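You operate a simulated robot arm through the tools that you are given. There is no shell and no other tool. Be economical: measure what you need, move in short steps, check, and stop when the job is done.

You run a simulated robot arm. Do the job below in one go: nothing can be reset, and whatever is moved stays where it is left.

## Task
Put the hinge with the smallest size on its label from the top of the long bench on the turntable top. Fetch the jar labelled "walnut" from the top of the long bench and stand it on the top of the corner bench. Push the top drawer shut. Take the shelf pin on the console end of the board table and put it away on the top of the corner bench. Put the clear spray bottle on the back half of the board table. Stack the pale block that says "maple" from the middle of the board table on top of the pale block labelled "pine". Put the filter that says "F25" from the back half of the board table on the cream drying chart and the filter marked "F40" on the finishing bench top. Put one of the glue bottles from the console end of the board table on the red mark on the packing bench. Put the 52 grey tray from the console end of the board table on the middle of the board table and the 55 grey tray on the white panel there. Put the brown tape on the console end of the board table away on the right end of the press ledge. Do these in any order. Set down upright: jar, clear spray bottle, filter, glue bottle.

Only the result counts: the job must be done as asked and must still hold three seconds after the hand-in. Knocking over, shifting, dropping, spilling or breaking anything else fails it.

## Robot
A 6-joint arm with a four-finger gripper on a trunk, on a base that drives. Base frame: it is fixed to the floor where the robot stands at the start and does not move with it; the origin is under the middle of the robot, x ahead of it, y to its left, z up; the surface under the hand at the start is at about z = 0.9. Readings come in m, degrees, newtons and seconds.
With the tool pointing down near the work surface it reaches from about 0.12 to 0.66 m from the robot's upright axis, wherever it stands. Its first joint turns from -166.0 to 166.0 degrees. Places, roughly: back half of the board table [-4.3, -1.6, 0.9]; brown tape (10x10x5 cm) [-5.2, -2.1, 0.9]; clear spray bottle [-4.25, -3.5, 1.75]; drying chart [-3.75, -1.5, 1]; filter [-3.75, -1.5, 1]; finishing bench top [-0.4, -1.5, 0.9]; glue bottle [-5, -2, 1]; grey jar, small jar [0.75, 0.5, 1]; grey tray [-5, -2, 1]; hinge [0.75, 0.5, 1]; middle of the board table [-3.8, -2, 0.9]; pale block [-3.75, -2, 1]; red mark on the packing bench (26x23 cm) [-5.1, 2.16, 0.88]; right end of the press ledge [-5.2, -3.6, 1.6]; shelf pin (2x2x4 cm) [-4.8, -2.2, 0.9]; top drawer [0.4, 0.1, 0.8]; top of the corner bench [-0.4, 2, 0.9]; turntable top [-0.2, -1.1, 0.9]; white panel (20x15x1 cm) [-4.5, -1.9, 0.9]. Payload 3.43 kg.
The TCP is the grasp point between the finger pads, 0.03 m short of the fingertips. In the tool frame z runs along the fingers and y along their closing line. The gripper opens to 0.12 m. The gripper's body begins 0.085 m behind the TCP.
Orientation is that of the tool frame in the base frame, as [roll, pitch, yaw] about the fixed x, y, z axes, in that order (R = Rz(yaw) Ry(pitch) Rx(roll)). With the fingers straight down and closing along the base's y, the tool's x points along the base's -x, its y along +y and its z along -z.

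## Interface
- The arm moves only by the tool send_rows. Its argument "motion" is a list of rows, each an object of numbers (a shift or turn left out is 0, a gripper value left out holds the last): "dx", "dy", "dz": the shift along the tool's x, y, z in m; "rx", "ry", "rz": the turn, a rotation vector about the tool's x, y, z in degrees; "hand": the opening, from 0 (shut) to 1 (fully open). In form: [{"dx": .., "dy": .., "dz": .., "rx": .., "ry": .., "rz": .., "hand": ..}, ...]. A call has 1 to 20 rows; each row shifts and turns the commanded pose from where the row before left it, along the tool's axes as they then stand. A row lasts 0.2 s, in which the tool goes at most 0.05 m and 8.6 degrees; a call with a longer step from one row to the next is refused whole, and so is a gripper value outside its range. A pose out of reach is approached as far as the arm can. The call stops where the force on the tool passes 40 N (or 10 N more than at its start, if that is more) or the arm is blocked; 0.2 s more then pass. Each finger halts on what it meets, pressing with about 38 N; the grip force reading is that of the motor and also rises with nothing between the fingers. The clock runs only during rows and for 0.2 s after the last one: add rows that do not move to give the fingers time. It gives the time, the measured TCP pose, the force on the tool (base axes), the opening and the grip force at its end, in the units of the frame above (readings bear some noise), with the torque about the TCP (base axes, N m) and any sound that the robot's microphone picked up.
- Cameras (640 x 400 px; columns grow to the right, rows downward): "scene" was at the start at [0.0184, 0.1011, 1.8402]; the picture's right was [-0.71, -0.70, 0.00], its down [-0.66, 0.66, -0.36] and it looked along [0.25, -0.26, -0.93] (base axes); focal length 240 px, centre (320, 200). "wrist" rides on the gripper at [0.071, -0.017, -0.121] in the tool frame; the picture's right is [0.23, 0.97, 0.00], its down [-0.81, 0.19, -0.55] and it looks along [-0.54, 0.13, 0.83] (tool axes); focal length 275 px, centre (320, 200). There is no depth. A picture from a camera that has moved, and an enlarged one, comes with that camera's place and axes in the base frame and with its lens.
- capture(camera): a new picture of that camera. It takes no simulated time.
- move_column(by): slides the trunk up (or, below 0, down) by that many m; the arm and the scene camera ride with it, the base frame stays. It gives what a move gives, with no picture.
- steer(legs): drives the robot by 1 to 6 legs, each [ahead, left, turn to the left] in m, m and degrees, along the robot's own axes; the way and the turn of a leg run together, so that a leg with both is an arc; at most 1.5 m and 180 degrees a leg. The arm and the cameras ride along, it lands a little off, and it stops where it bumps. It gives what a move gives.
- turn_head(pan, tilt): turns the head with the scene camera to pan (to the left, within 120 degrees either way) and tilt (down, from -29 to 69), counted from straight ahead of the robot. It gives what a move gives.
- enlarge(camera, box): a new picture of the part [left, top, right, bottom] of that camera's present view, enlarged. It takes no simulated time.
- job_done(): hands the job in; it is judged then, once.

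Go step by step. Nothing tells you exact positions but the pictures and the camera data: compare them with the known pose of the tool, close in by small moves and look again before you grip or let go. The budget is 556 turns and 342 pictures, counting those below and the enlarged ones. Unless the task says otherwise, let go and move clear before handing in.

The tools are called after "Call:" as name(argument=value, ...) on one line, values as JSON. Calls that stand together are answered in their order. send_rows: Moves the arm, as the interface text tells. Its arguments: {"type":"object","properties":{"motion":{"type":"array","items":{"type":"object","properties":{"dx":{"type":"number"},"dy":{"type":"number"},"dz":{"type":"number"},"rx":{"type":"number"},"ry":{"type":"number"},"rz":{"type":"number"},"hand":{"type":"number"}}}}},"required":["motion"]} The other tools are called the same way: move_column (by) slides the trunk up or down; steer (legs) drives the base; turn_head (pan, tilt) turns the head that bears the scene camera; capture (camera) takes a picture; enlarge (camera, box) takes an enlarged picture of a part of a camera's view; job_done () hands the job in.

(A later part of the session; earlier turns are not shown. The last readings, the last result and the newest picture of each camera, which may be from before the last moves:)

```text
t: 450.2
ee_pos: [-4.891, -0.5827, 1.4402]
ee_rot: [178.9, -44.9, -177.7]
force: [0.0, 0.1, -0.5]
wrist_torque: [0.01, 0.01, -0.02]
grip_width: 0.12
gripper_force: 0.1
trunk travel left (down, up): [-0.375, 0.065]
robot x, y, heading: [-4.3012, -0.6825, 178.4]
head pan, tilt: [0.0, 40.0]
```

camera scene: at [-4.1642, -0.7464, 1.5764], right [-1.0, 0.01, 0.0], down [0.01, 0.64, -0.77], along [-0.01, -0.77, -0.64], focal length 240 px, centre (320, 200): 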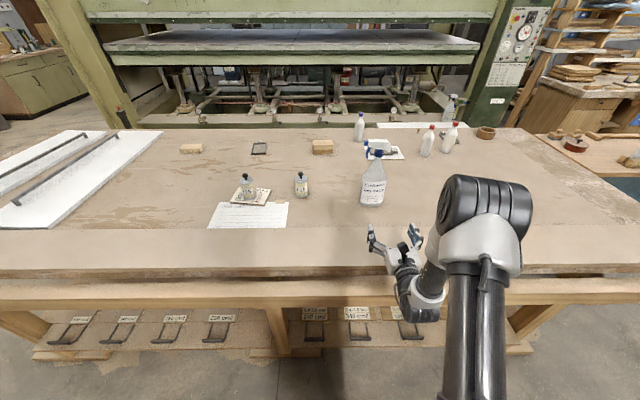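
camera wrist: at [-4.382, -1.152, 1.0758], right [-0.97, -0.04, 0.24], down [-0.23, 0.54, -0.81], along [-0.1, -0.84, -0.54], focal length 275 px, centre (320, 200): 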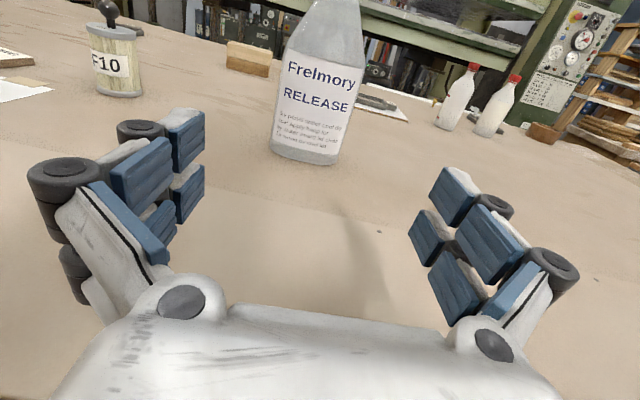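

Call:
turn_head(pan=25, tilt=30)

Call:
capture(camera="scene")

```text
t: 451.1
ee_pos: [-4.891, -0.582, 1.4403]
ee_rot: [178.9, -45.0, -177.7]
force: [0.1, 0.2, -0.2]
wrist_torque: [0.01, 0.0, 0.0]
grip_width: 0.1199
gripper_force: 0.1
trunk travel left (down, up): [-0.375, 0.065]
robot x, y, heading: [-4.303, -0.6781, 178.7]
head pan, tilt: [25.0, 30.0]
```

```text
125 pictures are left
camera scene: at [-4.3701, -0.8573, 1.8917], right [-0.4, 0.92, 0.0], down [0.46, 0.2, -0.87], along [-0.79, -0.35, -0.5], focal length 240 px, centre (320, 200)
```

scene: 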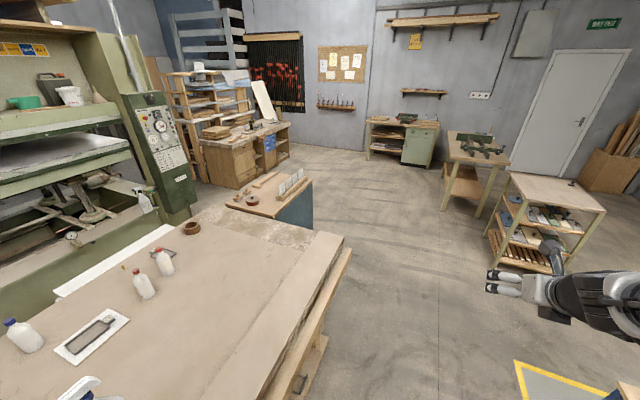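

West side looks tight; I'll take the known east route, driving backward then down the aisle facing west.

Call:
steer(legs=[[0, 0, 1.3], [-1.5, 0, 0], [-1.0, 0, 0], [0, 1.5, 0], [0, 0.6, 0]])

Call:
steer(legs=[[1.5, 0, 0], [1.5, 0, 0], [0.3, 0, 0]])

Call:
turn_head(pan=45, tilt=15)

Call:
capture(camera="scene")

```text
t: 473.4
ee_pos: [-2.4479, -2.7554, 1.4411]
ee_rot: [179.0, -44.9, -175.7]
force: [-0.7, -0.3, -0.4]
wrist_torque: [0.03, 0.02, 0.02]
grip_width: 0.1201
gripper_force: 0.1
trunk travel left (down, up): [-0.375, 0.065]
robot x, y, heading: [-1.8559, -2.8344, -179.6]
head pan, tilt: [25.0, 30.0]
```

```text
t: 489.6
ee_pos: [-5.7698, -2.7917, 1.4406]
ee_rot: [178.8, -45.0, -176.2]
force: [-0.4, 0.1, -0.5]
wrist_torque: [-0.03, 0.0, 0.02]
grip_width: 0.1201
gripper_force: 0.0
trunk travel left (down, up): [-0.375, 0.065]
robot x, y, heading: [-5.1766, -2.8721, -179.5]
head pan, tilt: [25.0, 30.0]
```

```text
t: 490.5
ee_pos: [-5.7694, -2.7908, 1.441]
ee_rot: [178.9, -45.0, -176.2]
force: [-0.5, 0.8, 0.0]
wrist_torque: [-0.02, -0.01, -0.02]
grip_width: 0.1201
gripper_force: 0.1
trunk travel left (down, up): [-0.375, 0.065]
robot x, y, heading: [-5.1786, -2.879, -179.7]
head pan, tilt: [45.0, 15.0]
```

```text
124 pictures are left
camera scene: at [-5.2243, -3.0798, 1.9159], right [-0.71, 0.71, 0.0], down [0.18, 0.18, -0.97], along [-0.68, -0.68, -0.26], focal length 240 px, centre (320, 200)
```

scene: 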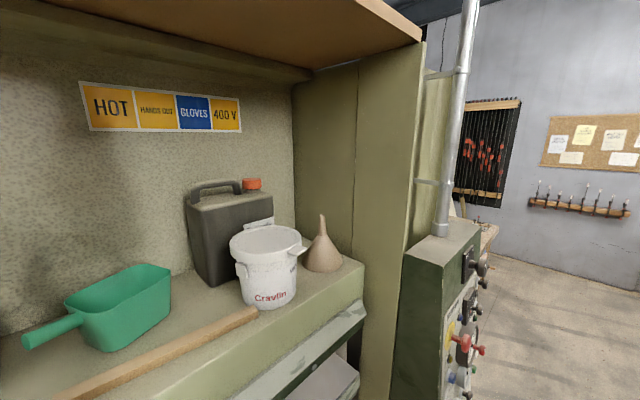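

The right end is crowded; a free ~11×12 cm pocket seems to be between the green scoop and the white pot. I'll raise the arm, step back and face the press to inspect it with the wrist camera.

Call:
send_rows(motion=[{"dx": 0.033, "dz": -0.033}, {"dx": 0.033, "dz": -0.033}, {"dx": 0.033, "dz": -0.033}, {"dx": 0.033, "dz": -0.033}, {"dx": 0.033, "dz": -0.033}, {"dx": 0.033, "dz": -0.033}, {"dx": 0.033, "dz": -0.033}])

Call:
steer(legs=[[0, -0.22, 0], [0, 0, 90], [0, -0.15, 0]])

Call:
capture(camera="wrist")

```text
t: 492.1
ee_pos: [-5.7697, -2.7953, 1.767]
ee_rot: [178.9, -44.9, -176.2]
force: [-0.1, 1.2, -0.3]
wrist_torque: [-0.03, -0.01, -0.05]
grip_width: 0.1203
gripper_force: 0.0
trunk travel left (down, up): [-0.375, 0.065]
robot x, y, heading: [-5.1782, -2.8732, -179.8]
head pan, tilt: [45.0, 15.0]
```

```text
t: 498.5
ee_pos: [-5.424, -3.2401, 1.7668]
ee_rot: [178.9, -45.1, -87.7]
force: [-0.2, 0.3, -0.7]
wrist_torque: [0.02, -0.07, 0.02]
grip_width: 0.12
gripper_force: 0.0
trunk travel left (down, up): [-0.375, 0.065]
robot x, y, heading: [-5.331, -2.6488, -91.4]
head pan, tilt: [45.0, 15.0]
```

```text
123 pictures are left
camera wrist: at [-5.4067, -3.2063, 1.9011], right [-0.97, -0.19, 0.18], down [-0.22, 0.96, -0.18], along [-0.13, -0.21, -0.97], focal length 275 px, centre (320, 200)
```

wrist: 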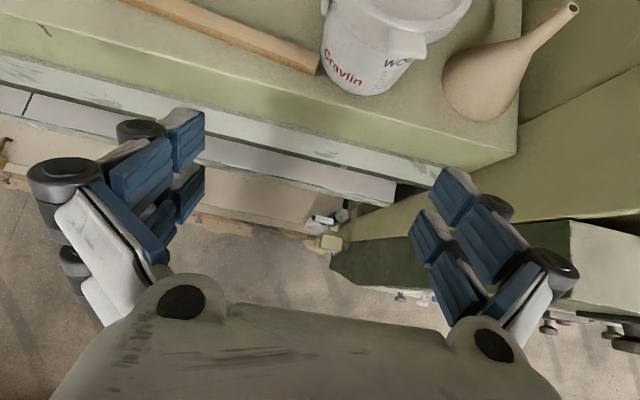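

Call:
steer(legs=[[0.14, 0.05, 1.4]])

Call:
capture(camera="wrist")

```text
t: 499.9
ee_pos: [-5.3606, -3.3845, 1.7655]
ee_rot: [178.9, -45.0, -86.2]
force: [-0.5, -1.0, 0.3]
wrist_torque: [0.0, 0.04, -0.01]
grip_width: 0.1201
gripper_force: 0.0
trunk travel left (down, up): [-0.375, 0.065]
robot x, y, heading: [-5.2836, -2.7933, -90.0]
head pan, tilt: [45.0, 15.0]
```

```text
122 pictures are left
camera wrist: at [-5.3439, -3.3506, 1.9012], right [-0.96, -0.21, 0.18], down [-0.24, 0.95, -0.18], along [-0.13, -0.22, -0.97], focal length 275 px, centre (320, 200)
```

wrist: 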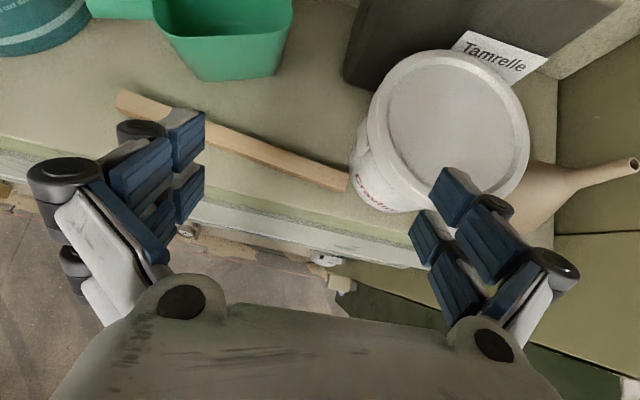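

There's a workable pocket centred ≈(-5.345,-3.531). I'll grip the tape by one wall (one finger inside the ring), 45° tool. Now turn to the table and look at the tape.

Call:
steer(legs=[[-0.2, 0, 0], [0, 0, 180]])

Call:
send_rows(motion=[{"dx": -0.033, "dz": 0.033}, {"dx": -0.033, "dz": 0.033}, {"dx": -0.033, "dz": 0.033}, {"dx": -0.033, "dz": 0.033}, {"dx": -0.033, "dz": 0.033}, {"dx": -0.033, "dz": 0.033}, {"dx": -0.033, "dz": 0.033}, {"dx": -0.033, "dz": 0.033}, {"dx": -0.033, "dz": 0.033}, {"dx": -0.033, "dz": 0.033}, {"dx": -0.033, "dz": 0.033}, {"dx": -0.033, "dz": 0.033, "hand": 0.4}, {}, {}])

Call:
capture(camera="wrist")

```text
t: 509.0
ee_pos: [-5.2296, -1.9971, 1.7655]
ee_rot: [178.8, -44.9, 96.7]
force: [1.1, 0.4, -0.4]
wrist_torque: [0.03, 0.03, 0.01]
grip_width: 0.1201
gripper_force: 0.0
trunk travel left (down, up): [-0.375, 0.065]
robot x, y, heading: [-5.2779, -2.5957, 92.9]
head pan, tilt: [45.0, 15.0]
```

```text
t: 512.0
ee_pos: [-5.2211, -1.9954, 1.2127]
ee_rot: [178.9, -45.0, 96.6]
force: [0.6, 0.7, 0.3]
wrist_torque: [0.0, 0.02, 0.0]
grip_width: 0.0602
gripper_force: 2.2
trunk travel left (down, up): [-0.375, 0.065]
robot x, y, heading: [-5.2792, -2.5935, 93.0]
head pan, tilt: [45.0, 15.0]
```

```text
121 pictures are left
camera wrist: at [-5.2368, -2.0317, 1.347], right [0.95, 0.26, 0.18], down [0.29, -0.94, -0.18], along [0.12, 0.22, -0.97], focal length 275 px, centre (320, 200)
```

wrist: 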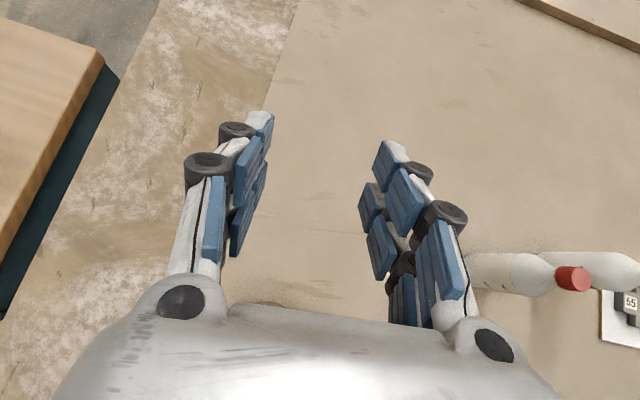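

Call:
steer(legs=[[-0.22, 0, -3]])

Call:
capture(camera="wrist")

```text
t: 513.7
ee_pos: [-5.1805, -2.2252, 1.2139]
ee_rot: [178.9, -44.9, 93.3]
force: [-0.7, -0.2, -0.2]
wrist_torque: [0.02, 0.02, 0.02]
grip_width: 0.0479
gripper_force: 0.0
trunk travel left (down, up): [-0.375, 0.065]
robot x, y, heading: [-5.2767, -2.818, 89.3]
head pan, tilt: [45.0, 15.0]
```

```text
120 pictures are left
camera wrist: at [-5.1996, -2.2614, 1.3477], right [0.96, 0.21, 0.18], down [0.24, -0.95, -0.18], along [0.13, 0.22, -0.97], focal length 275 px, centre (320, 200)
```

wrist: 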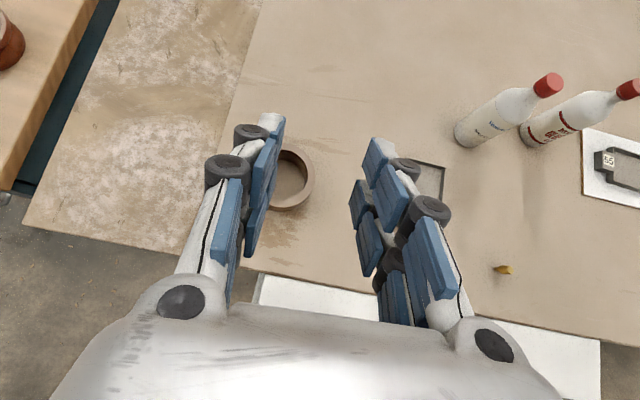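

A 5 cm-tall ring needs a vertical tool for a wall grip. Pitching the tool straight down and moving over the tape's west wall.

Call:
send_rows(motion=[{"ry": -8.5, "hand": 0.35}, {"ry": -8.5}, {"ry": -8.5}, {"ry": -8.5}, {"ry": -8.5}, {"ry": -2.6}, {}])

Call:
steer(legs=[[0.1, 0.07, 0]])

Call:
capture(camera="wrist")

```text
t: 515.3
ee_pos: [-5.1952, -2.2185, 1.2147]
ee_rot: [-178.1, -6.9, 93.9]
force: [0.6, 0.9, 0.1]
wrist_torque: [0.02, 0.02, -0.02]
grip_width: 0.0419
gripper_force: 0.0
out of reach, approached as far as the arm can: row 3
trunk travel left (down, up): [-0.375, 0.065]
robot x, y, heading: [-5.2772, -2.8186, 89.6]
head pan, tilt: [45.0, 15.0]
```

```text
t: 516.5
ee_pos: [-5.2603, -2.118, 1.2138]
ee_rot: [-178.1, -6.9, 93.9]
force: [0.4, 0.3, -0.9]
wrist_torque: [-0.03, -0.04, -0.03]
grip_width: 0.0421
gripper_force: 0.0
trunk travel left (down, up): [-0.375, 0.065]
robot x, y, heading: [-5.3414, -2.7179, 89.6]
head pan, tilt: [45.0, 15.0]
```

```text
119 pictures are left
camera wrist: at [-5.2776, -2.0655, 1.3416], right [0.96, 0.3, 0.0], down [0.27, -0.86, 0.44], along [0.13, -0.43, -0.9], focal length 275 px, centre (320, 200)
```

wrist: 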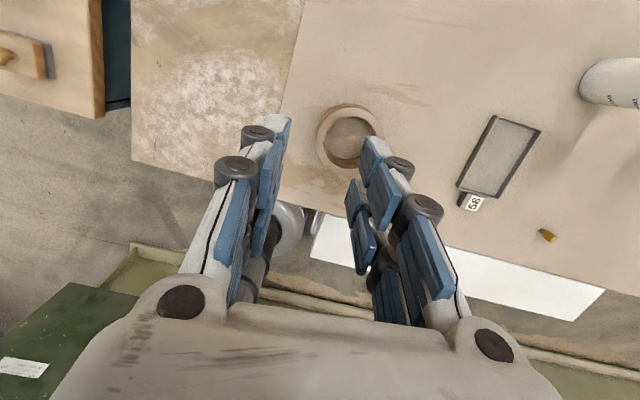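

Call:
send_rows(motion=[{"ry": -6.7}, {"dx": -0.026, "dy": 0.006}, {"dz": 0.045}, {"dz": 0.045}, {"dz": 0.045}, {"dz": 0.04}, {}])

Call:
capture(camera="wrist")

```text
t: 518.1
ee_pos: [-5.2543, -2.1415, 1.0391]
ee_rot: [-178.0, -0.3, 94.0]
force: [0.3, -0.3, 0.8]
wrist_torque: [0.01, -0.01, 0.02]
grip_width: 0.0423
gripper_force: 0.1
trunk travel left (down, up): [-0.375, 0.065]
robot x, y, heading: [-5.3418, -2.7183, 89.4]
head pan, tilt: [45.0, 15.0]
```

```text
118 pictures are left
camera wrist: at [-5.2726, -2.0743, 1.1589], right [0.95, 0.3, -0.03], down [0.27, -0.8, 0.54], along [0.14, -0.53, -0.84], focal length 275 px, centre (320, 200)
```

wrist: 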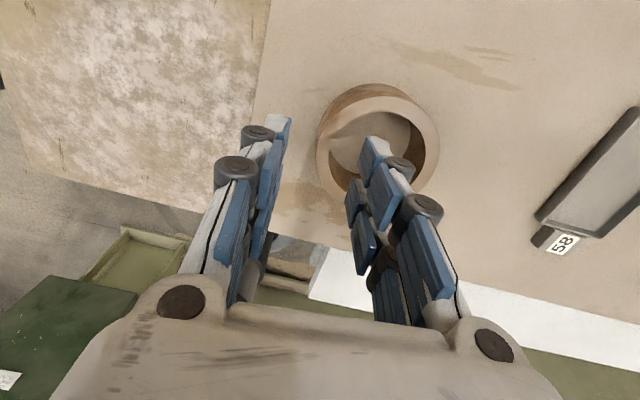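

Call:
send_rows(motion=[{"dx": -0.004, "dy": 0.004, "dz": 0.03}, {"dz": 0.03}, {"dz": 0.025}, {"dz": 0.014}, {}])

Call:
capture(camera="wrist")

```text
t: 519.3
ee_pos: [-5.2545, -2.1467, 0.9397]
ee_rot: [-178.1, -0.3, 94.0]
force: [-0.9, 0.1, 2.6]
wrist_torque: [-0.09, -0.12, 0.0]
grip_width: 0.0421
gripper_force: 0.0
trunk travel left (down, up): [-0.375, 0.065]
robot x, y, heading: [-5.3406, -2.7166, 89.7]
head pan, tilt: [45.0, 15.0]
```

```text
117 pictures are left
camera wrist: at [-5.273, -2.0785, 1.0612], right [0.95, 0.3, -0.03], down [0.27, -0.8, 0.54], along [0.14, -0.53, -0.84], focal length 275 px, centre (320, 200)
```

wrist: 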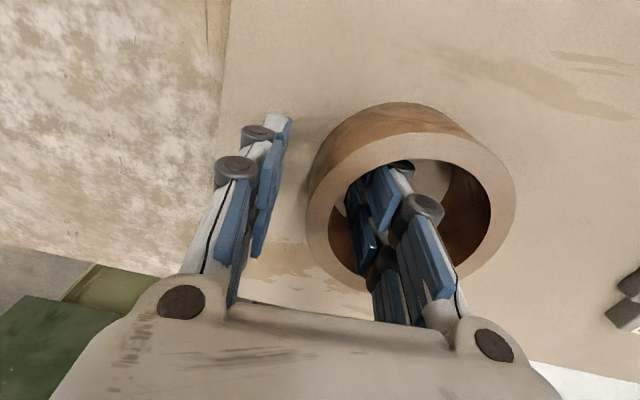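

One finger is inside the ring. Closing on the wall.

Call:
send_rows(motion=[{"hand": 0.2}, {"hand": 0.0}, {}, {}])

Call:
send_rows(motion=[{"dz": -0.02}, {"dz": -0.04}, {"dz": -0.045}, {"dz": -0.045}, {"dz": -0.045}, {}])

Call:
capture(camera="wrist")

```text
t: 520.3
ee_pos: [-5.2547, -2.148, 0.9419]
ee_rot: [-178.1, -0.3, 94.1]
force: [0.3, -0.9, 6.4]
wrist_torque: [0.0, -0.67, -0.11]
grip_width: 0.0189
gripper_force: 38.3
trunk travel left (down, up): [-0.375, 0.065]
robot x, y, heading: [-5.3423, -2.7151, 89.4]
head pan, tilt: [45.0, 15.0]
```

```text
t: 521.7
ee_pos: [-5.2493, -2.1488, 1.1361]
ee_rot: [-178.1, -0.2, 94.0]
force: [0.5, 0.4, -2.0]
wrist_torque: [-0.02, 0.06, 0.02]
grip_width: 0.0185
gripper_force: 37.7
trunk travel left (down, up): [-0.375, 0.065]
robot x, y, heading: [-5.3432, -2.7186, 89.6]
head pan, tilt: [45.0, 15.0]
```

```text
116 pictures are left
camera wrist: at [-5.2669, -2.0801, 1.2567], right [0.95, 0.3, -0.03], down [0.27, -0.8, 0.54], along [0.14, -0.53, -0.84], focal length 275 px, centre (320, 200)
```

wrist: 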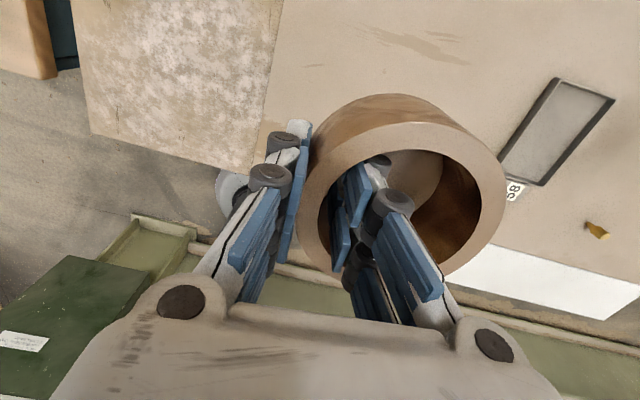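

Tape held. Turn (via east) to face the press, line up in front of the pocket, and raise.

Call:
steer(legs=[[0, 0, -180], [-0.05, 0.13, 0]])

Call:
move_column(by=0.06)

Call:
send_rows(motion=[{"dz": -0.045}, {"dz": -0.045}, {"dz": -0.045}, {"dz": -0.045}, {"dz": -0.045}, {"dz": -0.045}, {"dz": -0.045}, {"dz": -0.045}, {"dz": -0.045}, {"dz": -0.045}, {}])

Call:
capture(camera="wrist")

```text
t: 530.4
ee_pos: [-5.3074, -3.2346, 1.1362]
ee_rot: [-178.0, -0.3, -86.2]
force: [-0.3, 0.0, -1.0]
wrist_torque: [-0.02, -0.01, -0.01]
grip_width: 0.0193
gripper_force: 38.0
trunk travel left (down, up): [-0.375, 0.065]
robot x, y, heading: [-5.218, -2.6702, -90.6]
head pan, tilt: [45.0, 15.0]
```

```text
t: 531.4
ee_pos: [-5.3085, -3.2349, 1.1957]
ee_rot: [-178.2, -0.3, -86.0]
force: [-0.8, -0.7, -2.1]
wrist_torque: [0.0, -0.02, 0.0]
grip_width: 0.0188
gripper_force: 38.3
trunk travel left (down, up): [-0.435, 0.005]
robot x, y, heading: [-5.2146, -2.6663, -90.5]
head pan, tilt: [45.0, 15.0]
```

```text
t: 533.8
ee_pos: [-5.3229, -3.2344, 1.6483]
ee_rot: [-178.2, -0.1, -86.0]
force: [-0.3, -0.6, -1.5]
wrist_torque: [0.02, -0.05, -0.01]
grip_width: 0.0189
gripper_force: 38.3
trunk travel left (down, up): [-0.435, 0.005]
robot x, y, heading: [-5.2133, -2.6664, -90.7]
head pan, tilt: [45.0, 15.0]
```

```text
115 pictures are left
camera wrist: at [-5.3058, -3.3061, 1.7691], right [-0.95, -0.3, -0.03], down [-0.27, 0.8, 0.54], along [-0.14, 0.53, -0.84], focal length 275 px, centre (320, 200)
```

wrist: 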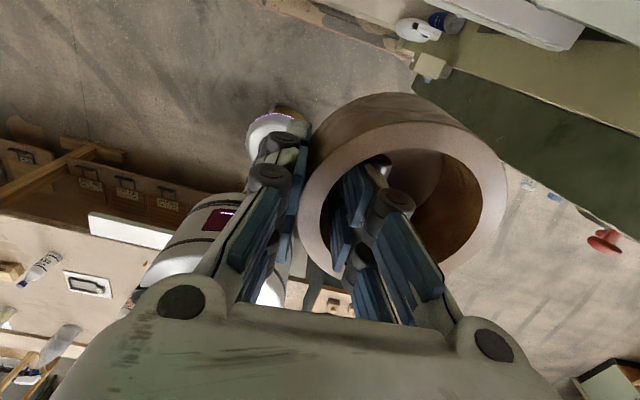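

Call:
send_rows(motion=[{"dy": -0.022, "dz": -0.012}, {}])

Call:
turn_head(pan=-5, tilt=25)

Call:
capture(camera="scene")

```text
t: 534.4
ee_pos: [-5.3035, -3.2339, 1.6621]
ee_rot: [-178.0, -0.3, -86.1]
force: [-0.2, -0.9, -1.6]
wrist_torque: [0.01, -0.08, -0.01]
grip_width: 0.0185
gripper_force: 37.8
trunk travel left (down, up): [-0.435, 0.005]
robot x, y, heading: [-5.2115, -2.668, -90.2]
head pan, tilt: [45.0, 15.0]
```

```text
t: 535.5
ee_pos: [-5.3021, -3.2338, 1.6605]
ee_rot: [-178.1, -0.2, -86.2]
force: [0.3, 0.1, -2.3]
wrist_torque: [0.02, -0.04, 0.01]
grip_width: 0.0189
gripper_force: 38.2
trunk travel left (down, up): [-0.435, 0.005]
robot x, y, heading: [-5.2143, -2.6653, -90.5]
head pan, tilt: [-5.0, 25.0]
```

```text
114 pictures are left
camera scene: at [-5.0844, -2.74, 1.9597], right [-1.0, 0.1, 0.0], down [0.04, 0.42, -0.91], along [-0.09, -0.9, -0.42], focal length 240 px, centre (320, 200)
```

scene: 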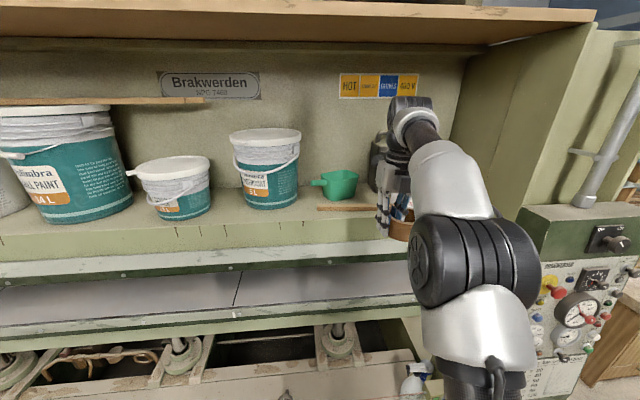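

Clear so far. Driving the tape in toward the pocket.

Call:
steer(legs=[[0.25, 0, 0.4]])

Call:
enlarge(camera="scene", box=[300, 100, 540, 300])

```text
t: 537.4
ee_pos: [-5.3007, -3.4772, 1.6625]
ee_rot: [-178.1, -0.3, -85.7]
force: [-0.1, -0.7, -1.8]
wrist_torque: [0.02, -0.05, 0.02]
grip_width: 0.019
gripper_force: 37.7
trunk travel left (down, up): [-0.435, 0.005]
robot x, y, heading: [-5.2146, -2.9147, -90.2]
head pan, tilt: [-5.0, 25.0]
```

```text
2.00 times, centred on (420, 200) of scene
camera zoom: at [-5.0857, -2.9828, 1.9597], right [-1.0, 0.09, 0.0], down [0.04, 0.42, -0.91], along [-0.08, -0.9, -0.42], focal length 480 px, centre (120, 200)
```

zoom: 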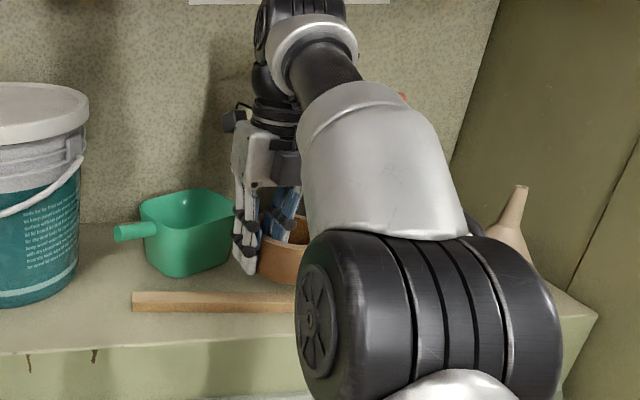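

Call:
send_rows(motion=[{"dx": 0.025}, {"dx": 0.027}, {"dz": 0.015}, {"dz": 0.01}, {"dz": 0.005}, {}])

Call:
enlarge(camera="scene", box=[340, 150, 460, 260])

```text
t: 538.8
ee_pos: [-5.291, -3.5069, 1.6211]
ee_rot: [-178.2, -0.6, -85.7]
force: [2.4, -2.7, 30.7]
wrist_torque: [1.29, 1.18, 0.01]
grip_width: 0.019
gripper_force: 38.2
out of reach, approached as far as the arm can: row 2
trunk travel left (down, up): [-0.435, 0.005]
robot x, y, heading: [-5.2191, -2.9102, -90.1]
head pan, tilt: [-5.0, 25.0]
```

```text
3.64 times, centred on (400, 205) of scene
camera zoom: at [-5.0841, -2.9803, 1.9599], right [-1.0, 0.09, 0.0], down [0.04, 0.42, -0.91], along [-0.08, -0.9, -0.42], focal length 873 px, centre (29, 182)
```

zoom: 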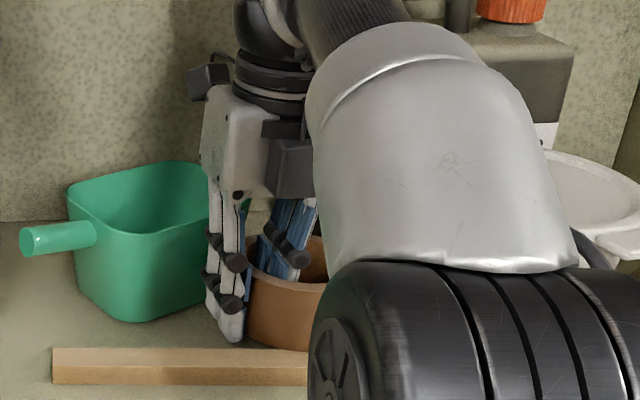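

The ring's front is touching the batten; raise and drive 2.5 cm further in.

Call:
send_rows(motion=[{"dz": -0.02}, {}])

Call:
steer(legs=[[0.03, 0, 0]])

Call:
send_rows(motion=[{"dz": 0.01}, {"dz": 0.006}, {"dz": 0.003}, {"dz": 0.002}, {"dz": 0.002}, {"dz": 0.002}, {"dz": 0.002}, {"dz": 0.002}])

Call:
enlarge(camera="scene", box=[340, 150, 460, 260])

```text
t: 539.4
ee_pos: [-5.2934, -3.5076, 1.6382]
ee_rot: [-178.2, -0.2, -85.8]
force: [-0.1, 0.4, -1.3]
wrist_torque: [0.0, -0.01, 0.0]
grip_width: 0.0189
gripper_force: 38.1
trunk travel left (down, up): [-0.435, 0.005]
robot x, y, heading: [-5.2184, -2.9146, -90.0]
head pan, tilt: [-5.0, 25.0]
```

```text
t: 540.2
ee_pos: [-5.2949, -3.5356, 1.6403]
ee_rot: [-178.2, -0.4, -85.8]
force: [-0.5, 0.6, -1.6]
wrist_torque: [-0.03, -0.06, -0.01]
grip_width: 0.0184
gripper_force: 38.6
trunk travel left (down, up): [-0.435, 0.005]
robot x, y, heading: [-5.2174, -2.9402, -90.2]
head pan, tilt: [-5.0, 25.0]
```

```text
t: 542.0
ee_pos: [-5.2921, -3.5375, 1.612]
ee_rot: [-178.3, -0.5, -85.7]
force: [1.2, 0.0, 7.8]
wrist_torque: [-0.36, 0.48, 0.01]
grip_width: 0.0187
gripper_force: 37.5
trunk travel left (down, up): [-0.435, 0.005]
robot x, y, heading: [-5.2164, -2.941, -90.3]
head pan, tilt: [-5.0, 25.0]
```

```text
3.64 times, centred on (400, 205) of scene
camera zoom: at [-5.0853, -3.0115, 1.9598], right [-1.0, 0.09, 0.0], down [0.04, 0.42, -0.91], along [-0.08, -0.9, -0.42], focal length 873 px, centre (29, 182)
```

zoom: 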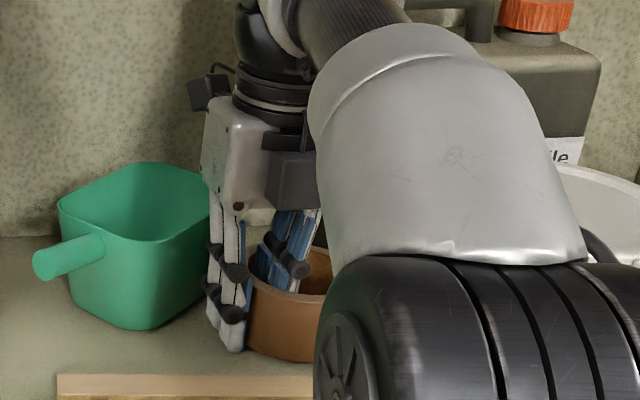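

Contact on the ledge. Releasing gently and lifting.

Call:
send_rows(motion=[{"dz": 0.001}, {"hand": 0.22}, {"hand": 0.3}, {}, {"dz": -0.02}, {"dz": -0.03}, {"dz": -0.03}, {}])

Call:
enlarge(camera="scene", box=[340, 150, 460, 260])

Call:
capture(camera="wrist")

```text
t: 543.8
ee_pos: [-5.2938, -3.5241, 1.67]
ee_rot: [-178.1, -0.4, -85.7]
force: [0.4, -0.3, 0.2]
wrist_torque: [0.07, 0.03, 0.01]
grip_width: 0.0362
gripper_force: 0.0
out of reach, approached as far as the arm can: row 6, 7
trunk travel left (down, up): [-0.435, 0.005]
robot x, y, heading: [-5.2147, -2.9402, -90.3]
head pan, tilt: [-5.0, 25.0]
```

```text
3.64 times, centred on (400, 205) of scene
camera zoom: at [-5.086, -3.0142, 1.9596], right [-1.0, 0.09, 0.0], down [0.04, 0.42, -0.91], along [-0.08, -0.9, -0.42], focal length 873 px, centre (29, 182)
```

zoom: 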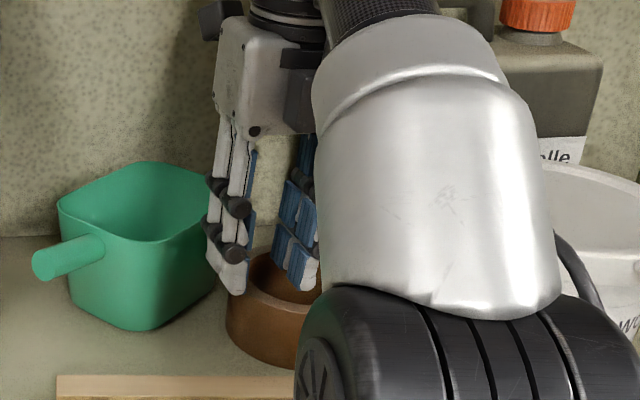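

```text
109 pictures are left
camera wrist: at [-5.2757, -3.5958, 1.7899], right [-0.95, -0.3, -0.03], down [-0.27, 0.8, 0.54], along [-0.14, 0.52, -0.84], focal length 275 px, centre (320, 200)
```

wrist: 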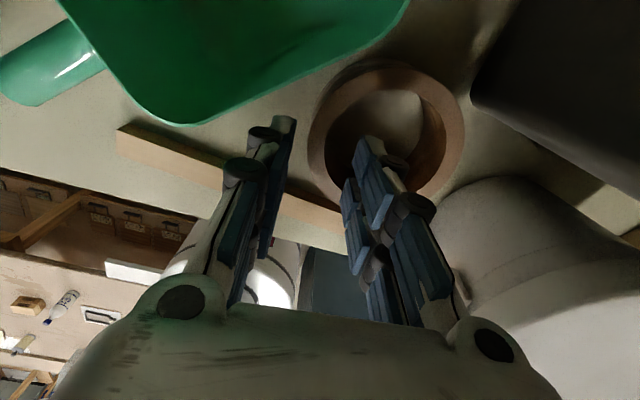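

The tape lies flat in the pocket. Backing out.

Call:
steer(legs=[[-0.33, 0, 0]])

Call:
enlarge(camera="scene", box=[280, 100, 520, 280])

```text
t: 546.0
ee_pos: [-5.2902, -3.1887, 1.6706]
ee_rot: [-178.1, -0.5, -85.6]
force: [0.5, 0.0, -0.8]
wrist_torque: [-0.01, -0.03, -0.01]
grip_width: 0.036
gripper_force: 0.1
trunk travel left (down, up): [-0.435, 0.005]
robot x, y, heading: [-5.2161, -2.6041, -90.1]
head pan, tilt: [-5.0, 25.0]
```

```text
2.22 times, centred on (400, 190) of scene
camera zoom: at [-5.0851, -2.6774, 1.9596], right [-1.0, 0.09, 0.0], down [0.04, 0.42, -0.91], along [-0.08, -0.9, -0.42], focal length 533 px, centre (142, 222)
```

zoom: 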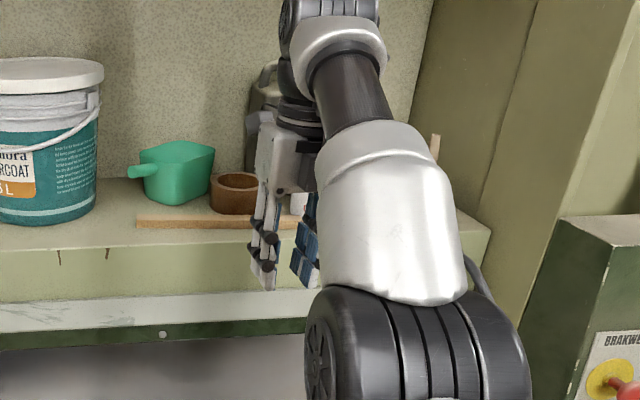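

Tape done. Now the glue bottle "GLUE D3": reposition facing the table.

Call:
steer(legs=[[0, 0.4, 0], [0, 0, 180]])

Call:
send_rows(motion=[{"dz": 0.045, "hand": 0.9}, {"dz": 0.045}, {"dz": 0.045}, {"dz": 0.045}, {"dz": 0.045}, {"dz": 0.045}, {"dz": 0.045}, {"dz": 0.045}, {"dz": 0.045}, {}])

Call:
turn_head(pan=5, tilt=45)

Call:
capture(camera="scene")

Call:
capture(camera="wrist")

```text
t: 555.8
ee_pos: [-4.7276, -2.0286, 1.6703]
ee_rot: [-178.1, -0.5, 93.0]
force: [0.2, 0.2, -0.3]
wrist_torque: [0.01, -0.01, -0.01]
grip_width: 0.0363
gripper_force: 0.1
trunk travel left (down, up): [-0.435, 0.005]
robot x, y, heading: [-4.8166, -2.6113, 88.7]
head pan, tilt: [-5.0, 25.0]
```

```text
t: 558.0
ee_pos: [-4.7395, -2.025, 1.2632]
ee_rot: [-178.2, -0.5, 93.0]
force: [-0.1, -0.3, -0.8]
wrist_torque: [0.04, -0.03, 0.05]
grip_width: 0.1082
gripper_force: 0.0
trunk travel left (down, up): [-0.435, 0.005]
robot x, y, heading: [-4.8162, -2.61, 88.5]
head pan, tilt: [-5.0, 25.0]
```

```text
t: 558.8
ee_pos: [-4.7395, -2.0244, 1.2648]
ee_rot: [-178.1, -0.5, 93.1]
force: [0.4, -0.2, 0.1]
wrist_torque: [0.02, 0.03, -0.03]
grip_width: 0.108
gripper_force: 0.1
trunk travel left (down, up): [-0.435, 0.005]
robot x, y, heading: [-4.8169, -2.6118, 88.7]
head pan, tilt: [5.0, 45.0]
```

```text
107 pictures are left
camera scene: at [-4.9636, -2.5434, 1.9291], right [1.0, 0.06, 0.0], down [0.04, -0.71, -0.71], along [-0.04, 0.71, -0.71], focal length 240 px, centre (320, 200)
```

scene: 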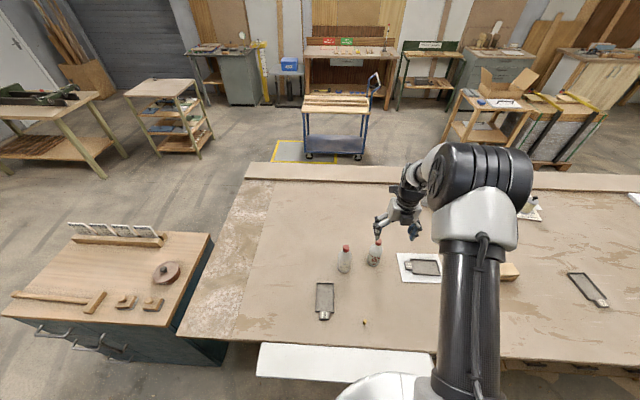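

```text
106 pictures are left
camera wrist: at [-4.7563, -1.9561, 1.385], right [0.96, 0.28, -0.03], down [0.25, -0.8, 0.54], along [0.13, -0.53, -0.84], focal length 275 px, centre (320, 200)
```

wrist: 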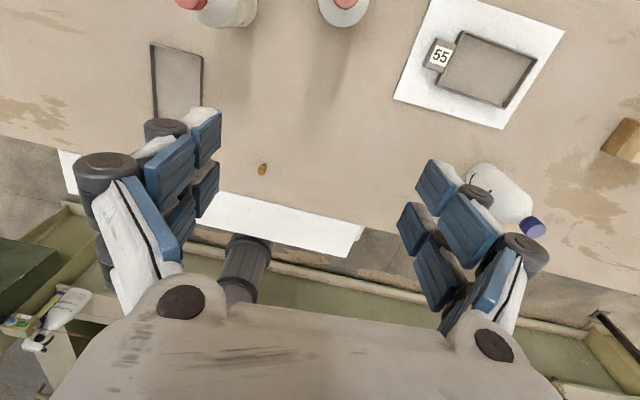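

Call:
send_rows(motion=[{"dx": 0.04, "rx": -1.8}, {"dx": 0.04}, {"dx": 0.025}, {}])

Call:
capture(camera="wrist")

Call:
enlarge(camera="scene", box=[310, 200, 450, 300])

```text
t: 559.8
ee_pos: [-4.745, -1.9187, 1.2626]
ee_rot: [-179.9, -0.4, 93.0]
force: [-0.4, -0.3, 1.5]
wrist_torque: [0.01, -0.02, 0.02]
grip_width: 0.1078
gripper_force: 0.0
trunk travel left (down, up): [-0.435, 0.005]
robot x, y, heading: [-4.8142, -2.6097, 88.7]
head pan, tilt: [5.0, 45.0]
```

```text
105 pictures are left
camera wrist: at [-4.767, -1.8501, 1.3823], right [0.96, 0.28, 0.0], down [0.23, -0.8, 0.55], along [0.15, -0.52, -0.84], focal length 275 px, centre (320, 200)
```

wrist: 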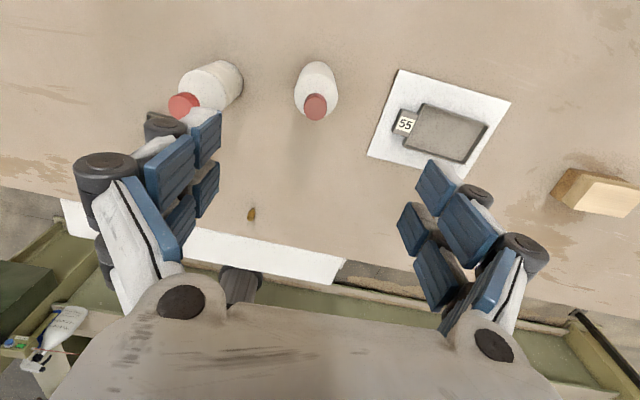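

```text
4.00 times, centred on (380, 250) of scene
camera zoom: at [-4.9636, -2.5442, 1.9292], right [1.0, 0.06, 0.0], down [0.04, -0.71, -0.71], along [-0.04, 0.71, -0.71], focal length 960 px, centre (80, 0)
```

zoom: 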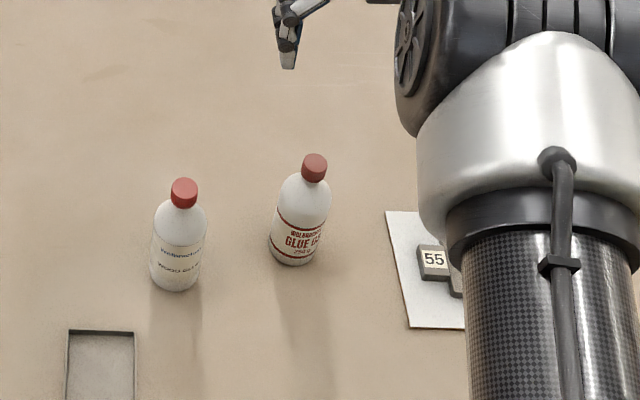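

Bottle axis ≈(-4.748,-1.926), top z≈1.073. Descending around it.

Call:
send_rows(motion=[{"dx": -0.007, "dy": -0.003, "hand": 0.75}, {"dz": 0.045}, {"dz": 0.045}, {"dz": 0.045}, {}])

Call:
capture(camera="wrist")

```text
t: 561.0
ee_pos: [-4.7487, -1.9244, 1.1311]
ee_rot: [-179.8, -0.6, 93.0]
force: [-0.3, 0.4, -0.1]
wrist_torque: [0.01, 0.0, -0.03]
grip_width: 0.0898
gripper_force: 0.1
trunk travel left (down, up): [-0.435, 0.005]
robot x, y, heading: [-4.8173, -2.6106, 88.5]
head pan, tilt: [5.0, 45.0]
```

```text
103 pictures are left
camera wrist: at [-4.7702, -1.857, 1.2512], right [0.96, 0.28, 0.0], down [0.23, -0.8, 0.55], along [0.15, -0.52, -0.84], focal length 275 px, centre (320, 200)
```

wrist: 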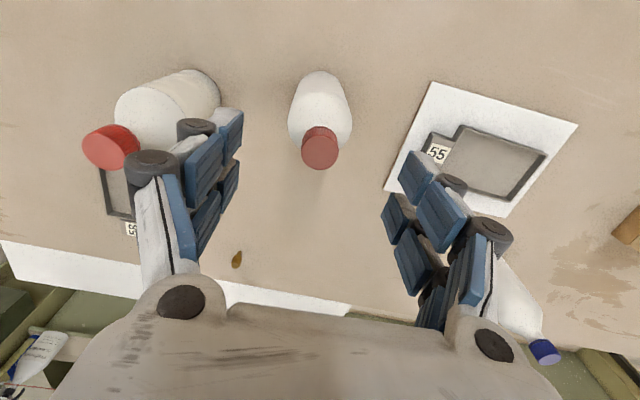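

Call:
send_rows(motion=[{"dx": -0.003, "dz": 0.045}, {"dz": 0.045}, {"dz": 0.035}, {"dz": 0.01}, {}])

Call:
capture(camera="wrist")

```text
t: 562.2
ee_pos: [-4.7506, -1.9479, 1.0144]
ee_rot: [-179.9, -0.4, 93.1]
force: [0.6, 0.0, -0.4]
wrist_torque: [-0.01, -0.01, 0.0]
grip_width: 0.09
gripper_force: 0.0
out of reach, approached as far as the arm can: row 2, 3
trunk travel left (down, up): [-0.435, 0.005]
robot x, y, heading: [-4.8167, -2.6101, 88.6]
head pan, tilt: [5.0, 45.0]
```

```text
102 pictures are left
camera wrist: at [-4.7709, -1.8801, 1.1348], right [0.96, 0.28, 0.0], down [0.23, -0.8, 0.55], along [0.15, -0.52, -0.84], focal length 275 px, centre (320, 200)
```

wrist: 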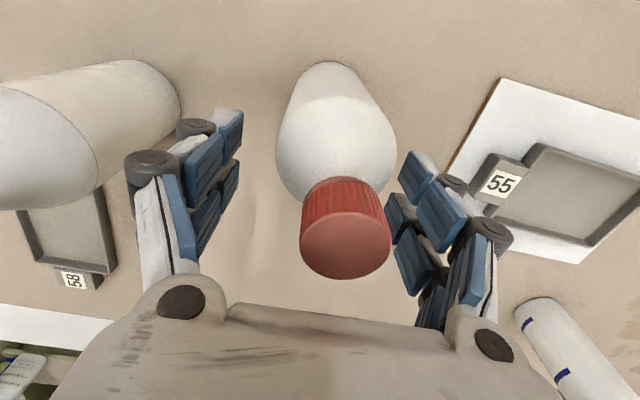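

Call:
steer(legs=[[0.022, 0, 0]])

Call:
send_rows(motion=[{"dz": 0.008}, {"dz": 0.008}, {}])

Call:
capture(camera="wrist")

```text
t: 563.0
ee_pos: [-4.7494, -1.9269, 1.0162]
ee_rot: [-180.0, -0.6, 93.0]
force: [-0.4, -0.3, 0.2]
wrist_torque: [-0.01, 0.0, 0.02]
grip_width: 0.0902
gripper_force: 0.0
trunk travel left (down, up): [-0.435, 0.005]
robot x, y, heading: [-4.8183, -2.5888, 88.5]
head pan, tilt: [5.0, 45.0]
```

```text
t: 563.8
ee_pos: [-4.7502, -1.9332, 1.0011]
ee_rot: [-179.9, -0.5, 93.0]
force: [0.7, -0.3, 0.0]
wrist_torque: [-0.01, 0.0, -0.02]
grip_width: 0.0902
gripper_force: 0.1
out of reach, approached as far as the arm can: row 1
trunk travel left (down, up): [-0.435, 0.005]
robot x, y, heading: [-4.8164, -2.5856, 88.6]
head pan, tilt: [5.0, 45.0]
```

```text
101 pictures are left
camera wrist: at [-4.7708, -1.8649, 1.1217], right [0.96, 0.28, 0.0], down [0.23, -0.8, 0.55], along [0.15, -0.52, -0.84], focal length 275 px, centre (320, 200)
```

wrist: 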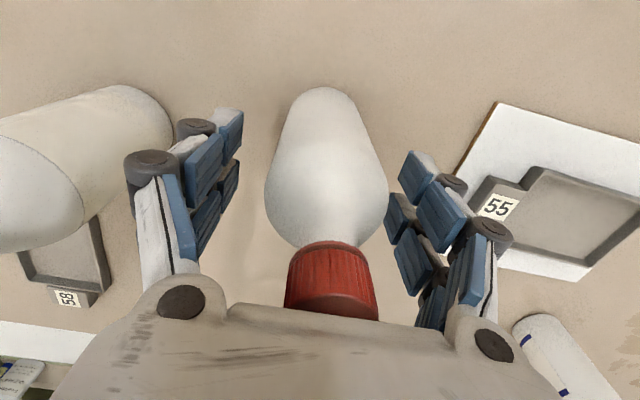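

Call:
steer(legs=[[0.007, 0, 0]])

Call:
send_rows(motion=[{"hand": 0.65}, {"hand": 0.55}, {"hand": 0.4}, {}, {}])

Call:
send_rows(motion=[{"dz": -0.02}, {"dz": -0.04}, {"dz": -0.045}, {"dz": -0.045}, {"dz": -0.04}, {}])

Call:
capture(camera="wrist")

```text
t: 564.6
ee_pos: [-4.7499, -1.9263, 1.0005]
ee_rot: [-179.9, -0.5, 93.0]
force: [-0.4, -0.6, 0.6]
wrist_torque: [0.03, 0.0, 0.01]
grip_width: 0.0901
gripper_force: 0.0
trunk travel left (down, up): [-0.435, 0.005]
robot x, y, heading: [-4.8168, -2.5789, 88.8]
head pan, tilt: [5.0, 45.0]
```

```text
t: 565.8
ee_pos: [-4.75, -1.9247, 1.0018]
ee_rot: [-179.9, -0.4, 93.1]
force: [1.0, 1.0, 0.2]
wrist_torque: [-0.01, -0.08, -0.01]
grip_width: 0.0545
gripper_force: 38.5
trunk travel left (down, up): [-0.435, 0.005]
robot x, y, heading: [-4.8168, -2.5859, 88.5]
head pan, tilt: [5.0, 45.0]
```

```text
t: 567.2
ee_pos: [-4.744, -1.8816, 1.1568]
ee_rot: [-179.8, -0.2, 93.0]
force: [0.1, 0.3, -3.5]
wrist_torque: [0.0, -0.04, -0.03]
grip_width: 0.0546
gripper_force: 38.3
out of reach, approached as far as the arm can: row 1, 2, 3, 4, 5
trunk travel left (down, up): [-0.435, 0.005]
robot x, y, heading: [-4.8141, -2.5804, 88.4]
head pan, tilt: [5.0, 45.0]
```

```text
100 pictures are left
camera wrist: at [-4.7643, -1.8133, 1.2762], right [0.96, 0.28, 0.0], down [0.23, -0.8, 0.55], along [0.15, -0.53, -0.84], focal length 275 px, centre (320, 200)
```

wrist: 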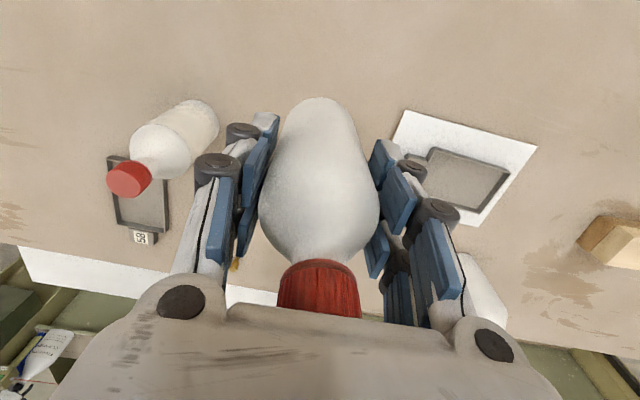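

Glue bottle lifted. Retract and raise it clear of everything.

Call:
send_rows(motion=[{"dx": -0.04}, {"dx": -0.04}, {"dx": -0.04}, {"dz": -0.045}, {"dz": -0.045}, {"dz": -0.045}, {"dz": -0.03}, {}])

Call:
capture(camera="wrist")

```text
t: 569.0
ee_pos: [-4.7367, -1.8723, 1.3123]
ee_rot: [-179.9, -0.3, 93.0]
force: [0.9, 0.6, -3.2]
wrist_torque: [-0.03, -0.03, -0.01]
grip_width: 0.0543
gripper_force: 38.8
out of reach, approached as far as the arm can: row 1, 2, 3, 4, 5, 6
trunk travel left (down, up): [-0.435, 0.005]
robot x, y, heading: [-4.8142, -2.5808, 88.5]
head pan, tilt: [5.0, 45.0]
```

```text
99 pictures are left
camera wrist: at [-4.7575, -1.8042, 1.4321], right [0.96, 0.28, 0.0], down [0.23, -0.8, 0.55], along [0.15, -0.53, -0.84], focal length 275 px, centre (320, 200)
```

wrist: 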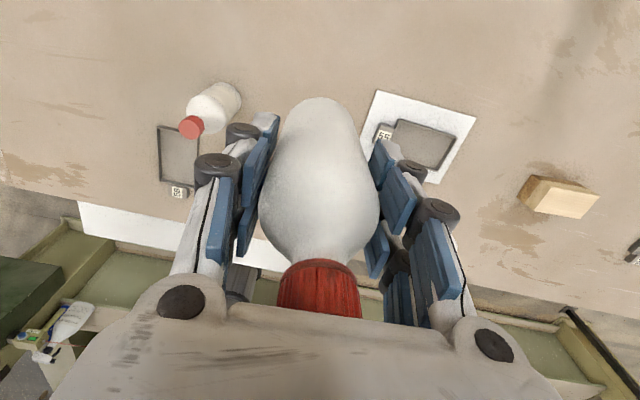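

Call:
send_rows(motion=[{"dx": -0.045}, {"dx": -0.045}, {"dx": -0.045}, {"dx": -0.045}, {"dx": -0.03}])

Call:
steer(legs=[[-0.2, 0, 1.5], [0, -1.5, 0], [0, -1.45, 0], [1.5, 0, 0], [0.6, 0, 0], [0, 0, 90]])

Call:
turn_head(pan=-30, tilt=25)

Call:
capture(camera="scene")

```text
t: 570.2
ee_pos: [-4.7161, -1.8766, 1.3195]
ee_rot: [-179.9, -0.3, 93.0]
force: [0.3, 0.2, -3.6]
wrist_torque: [0.02, 0.0, -0.04]
grip_width: 0.0543
gripper_force: 37.6
out of reach, approached as far as the arm can: row 1, 2, 3, 4, 5
trunk travel left (down, up): [-0.435, 0.005]
robot x, y, heading: [-4.8174, -2.5809, 88.5]
head pan, tilt: [5.0, 45.0]
```

```text
t: 599.6
ee_pos: [-2.5738, -0.6, 1.3188]
ee_rot: [-179.9, -0.3, -174.4]
force: [-0.7, -0.3, -2.5]
wrist_torque: [-0.02, -0.03, -0.02]
grip_width: 0.0544
gripper_force: 38.1
trunk travel left (down, up): [-0.435, 0.005]
robot x, y, heading: [-1.8633, -0.6691, -178.6]
head pan, tilt: [5.0, 45.0]
```

```text
t: 600.6
ee_pos: [-2.572, -0.6005, 1.3198]
ee_rot: [-179.9, -0.2, -174.3]
force: [-0.5, -0.2, -1.5]
wrist_torque: [-0.03, 0.02, 0.0]
grip_width: 0.0542
gripper_force: 37.9
trunk travel left (down, up): [-0.435, 0.005]
robot x, y, heading: [-1.8671, -0.6673, -178.7]
head pan, tilt: [-30.0, 25.0]
```

```text
98 pictures are left
camera scene: at [-1.9242, -0.7629, 1.9596], right [0.48, 0.88, 0.0], down [0.37, -0.2, -0.91], along [-0.79, 0.44, -0.42], focal length 240 px, centre (320, 200)
```

scene: 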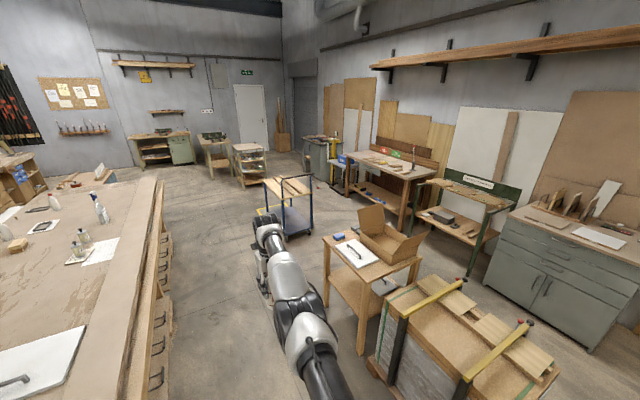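

Arm is extended but fine. I'll head west then look for the packing bench and a route between the trolley and the small table.

Call:
send_rows(motion=[{"dx": -0.045}, {"dx": -0.045}, {"dx": -0.045}, {"dx": -0.045}])

Call:
steer(legs=[[0, 0, -1.4], [1.5, 0, 0], [0.3, 0, 0], [0, 0, -90]])

Call:
turn_head(pan=20, tilt=30)

Call:
capture(camera="scene")

```text
t: 601.6
ee_pos: [-2.57, -0.5849, 1.3215]
ee_rot: [-179.9, -0.2, -174.4]
force: [-0.2, 0.2, -2.3]
wrist_torque: [-0.02, 0.03, 0.02]
grip_width: 0.0544
gripper_force: 38.2
out of reach, approached as far as the arm can: row 1, 2, 3, 4
trunk travel left (down, up): [-0.435, 0.005]
robot x, y, heading: [-1.862, -0.6674, -178.9]
head pan, tilt: [-30.0, 25.0]
```

```text
t: 614.9
ee_pos: [-3.5443, 0.022, 1.322]
ee_rot: [-179.9, -0.2, 93.6]
force: [0.0, 1.1, -2.2]
wrist_torque: [0.01, -0.03, 0.01]
grip_width: 0.0544
gripper_force: 37.8
trunk travel left (down, up): [-0.435, 0.005]
robot x, y, heading: [-3.6514, -0.6795, 89.2]
head pan, tilt: [-30.0, 25.0]
```

```text
t: 616.1
ee_pos: [-3.5445, 0.0215, 1.3222]
ee_rot: [-180.0, -0.2, 93.6]
force: [-0.3, 0.6, -3.1]
wrist_torque: [0.03, 0.01, -0.01]
grip_width: 0.0544
gripper_force: 38.2
trunk travel left (down, up): [-0.435, 0.005]
robot x, y, heading: [-3.6536, -0.6832, 89.2]
head pan, tilt: [20.0, 30.0]
```

```text
97 pictures are left
camera scene: at [-3.8219, -0.6113, 1.9517], right [0.94, 0.33, 0.0], down [0.16, -0.47, -0.87], along [-0.28, 0.82, -0.5], focal length 240 px, centre (320, 200)
```

scene: 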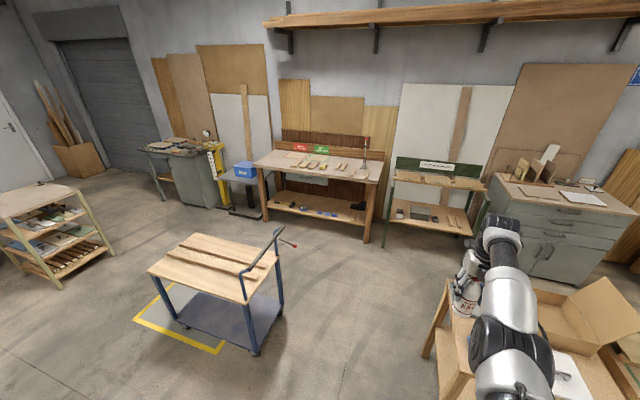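

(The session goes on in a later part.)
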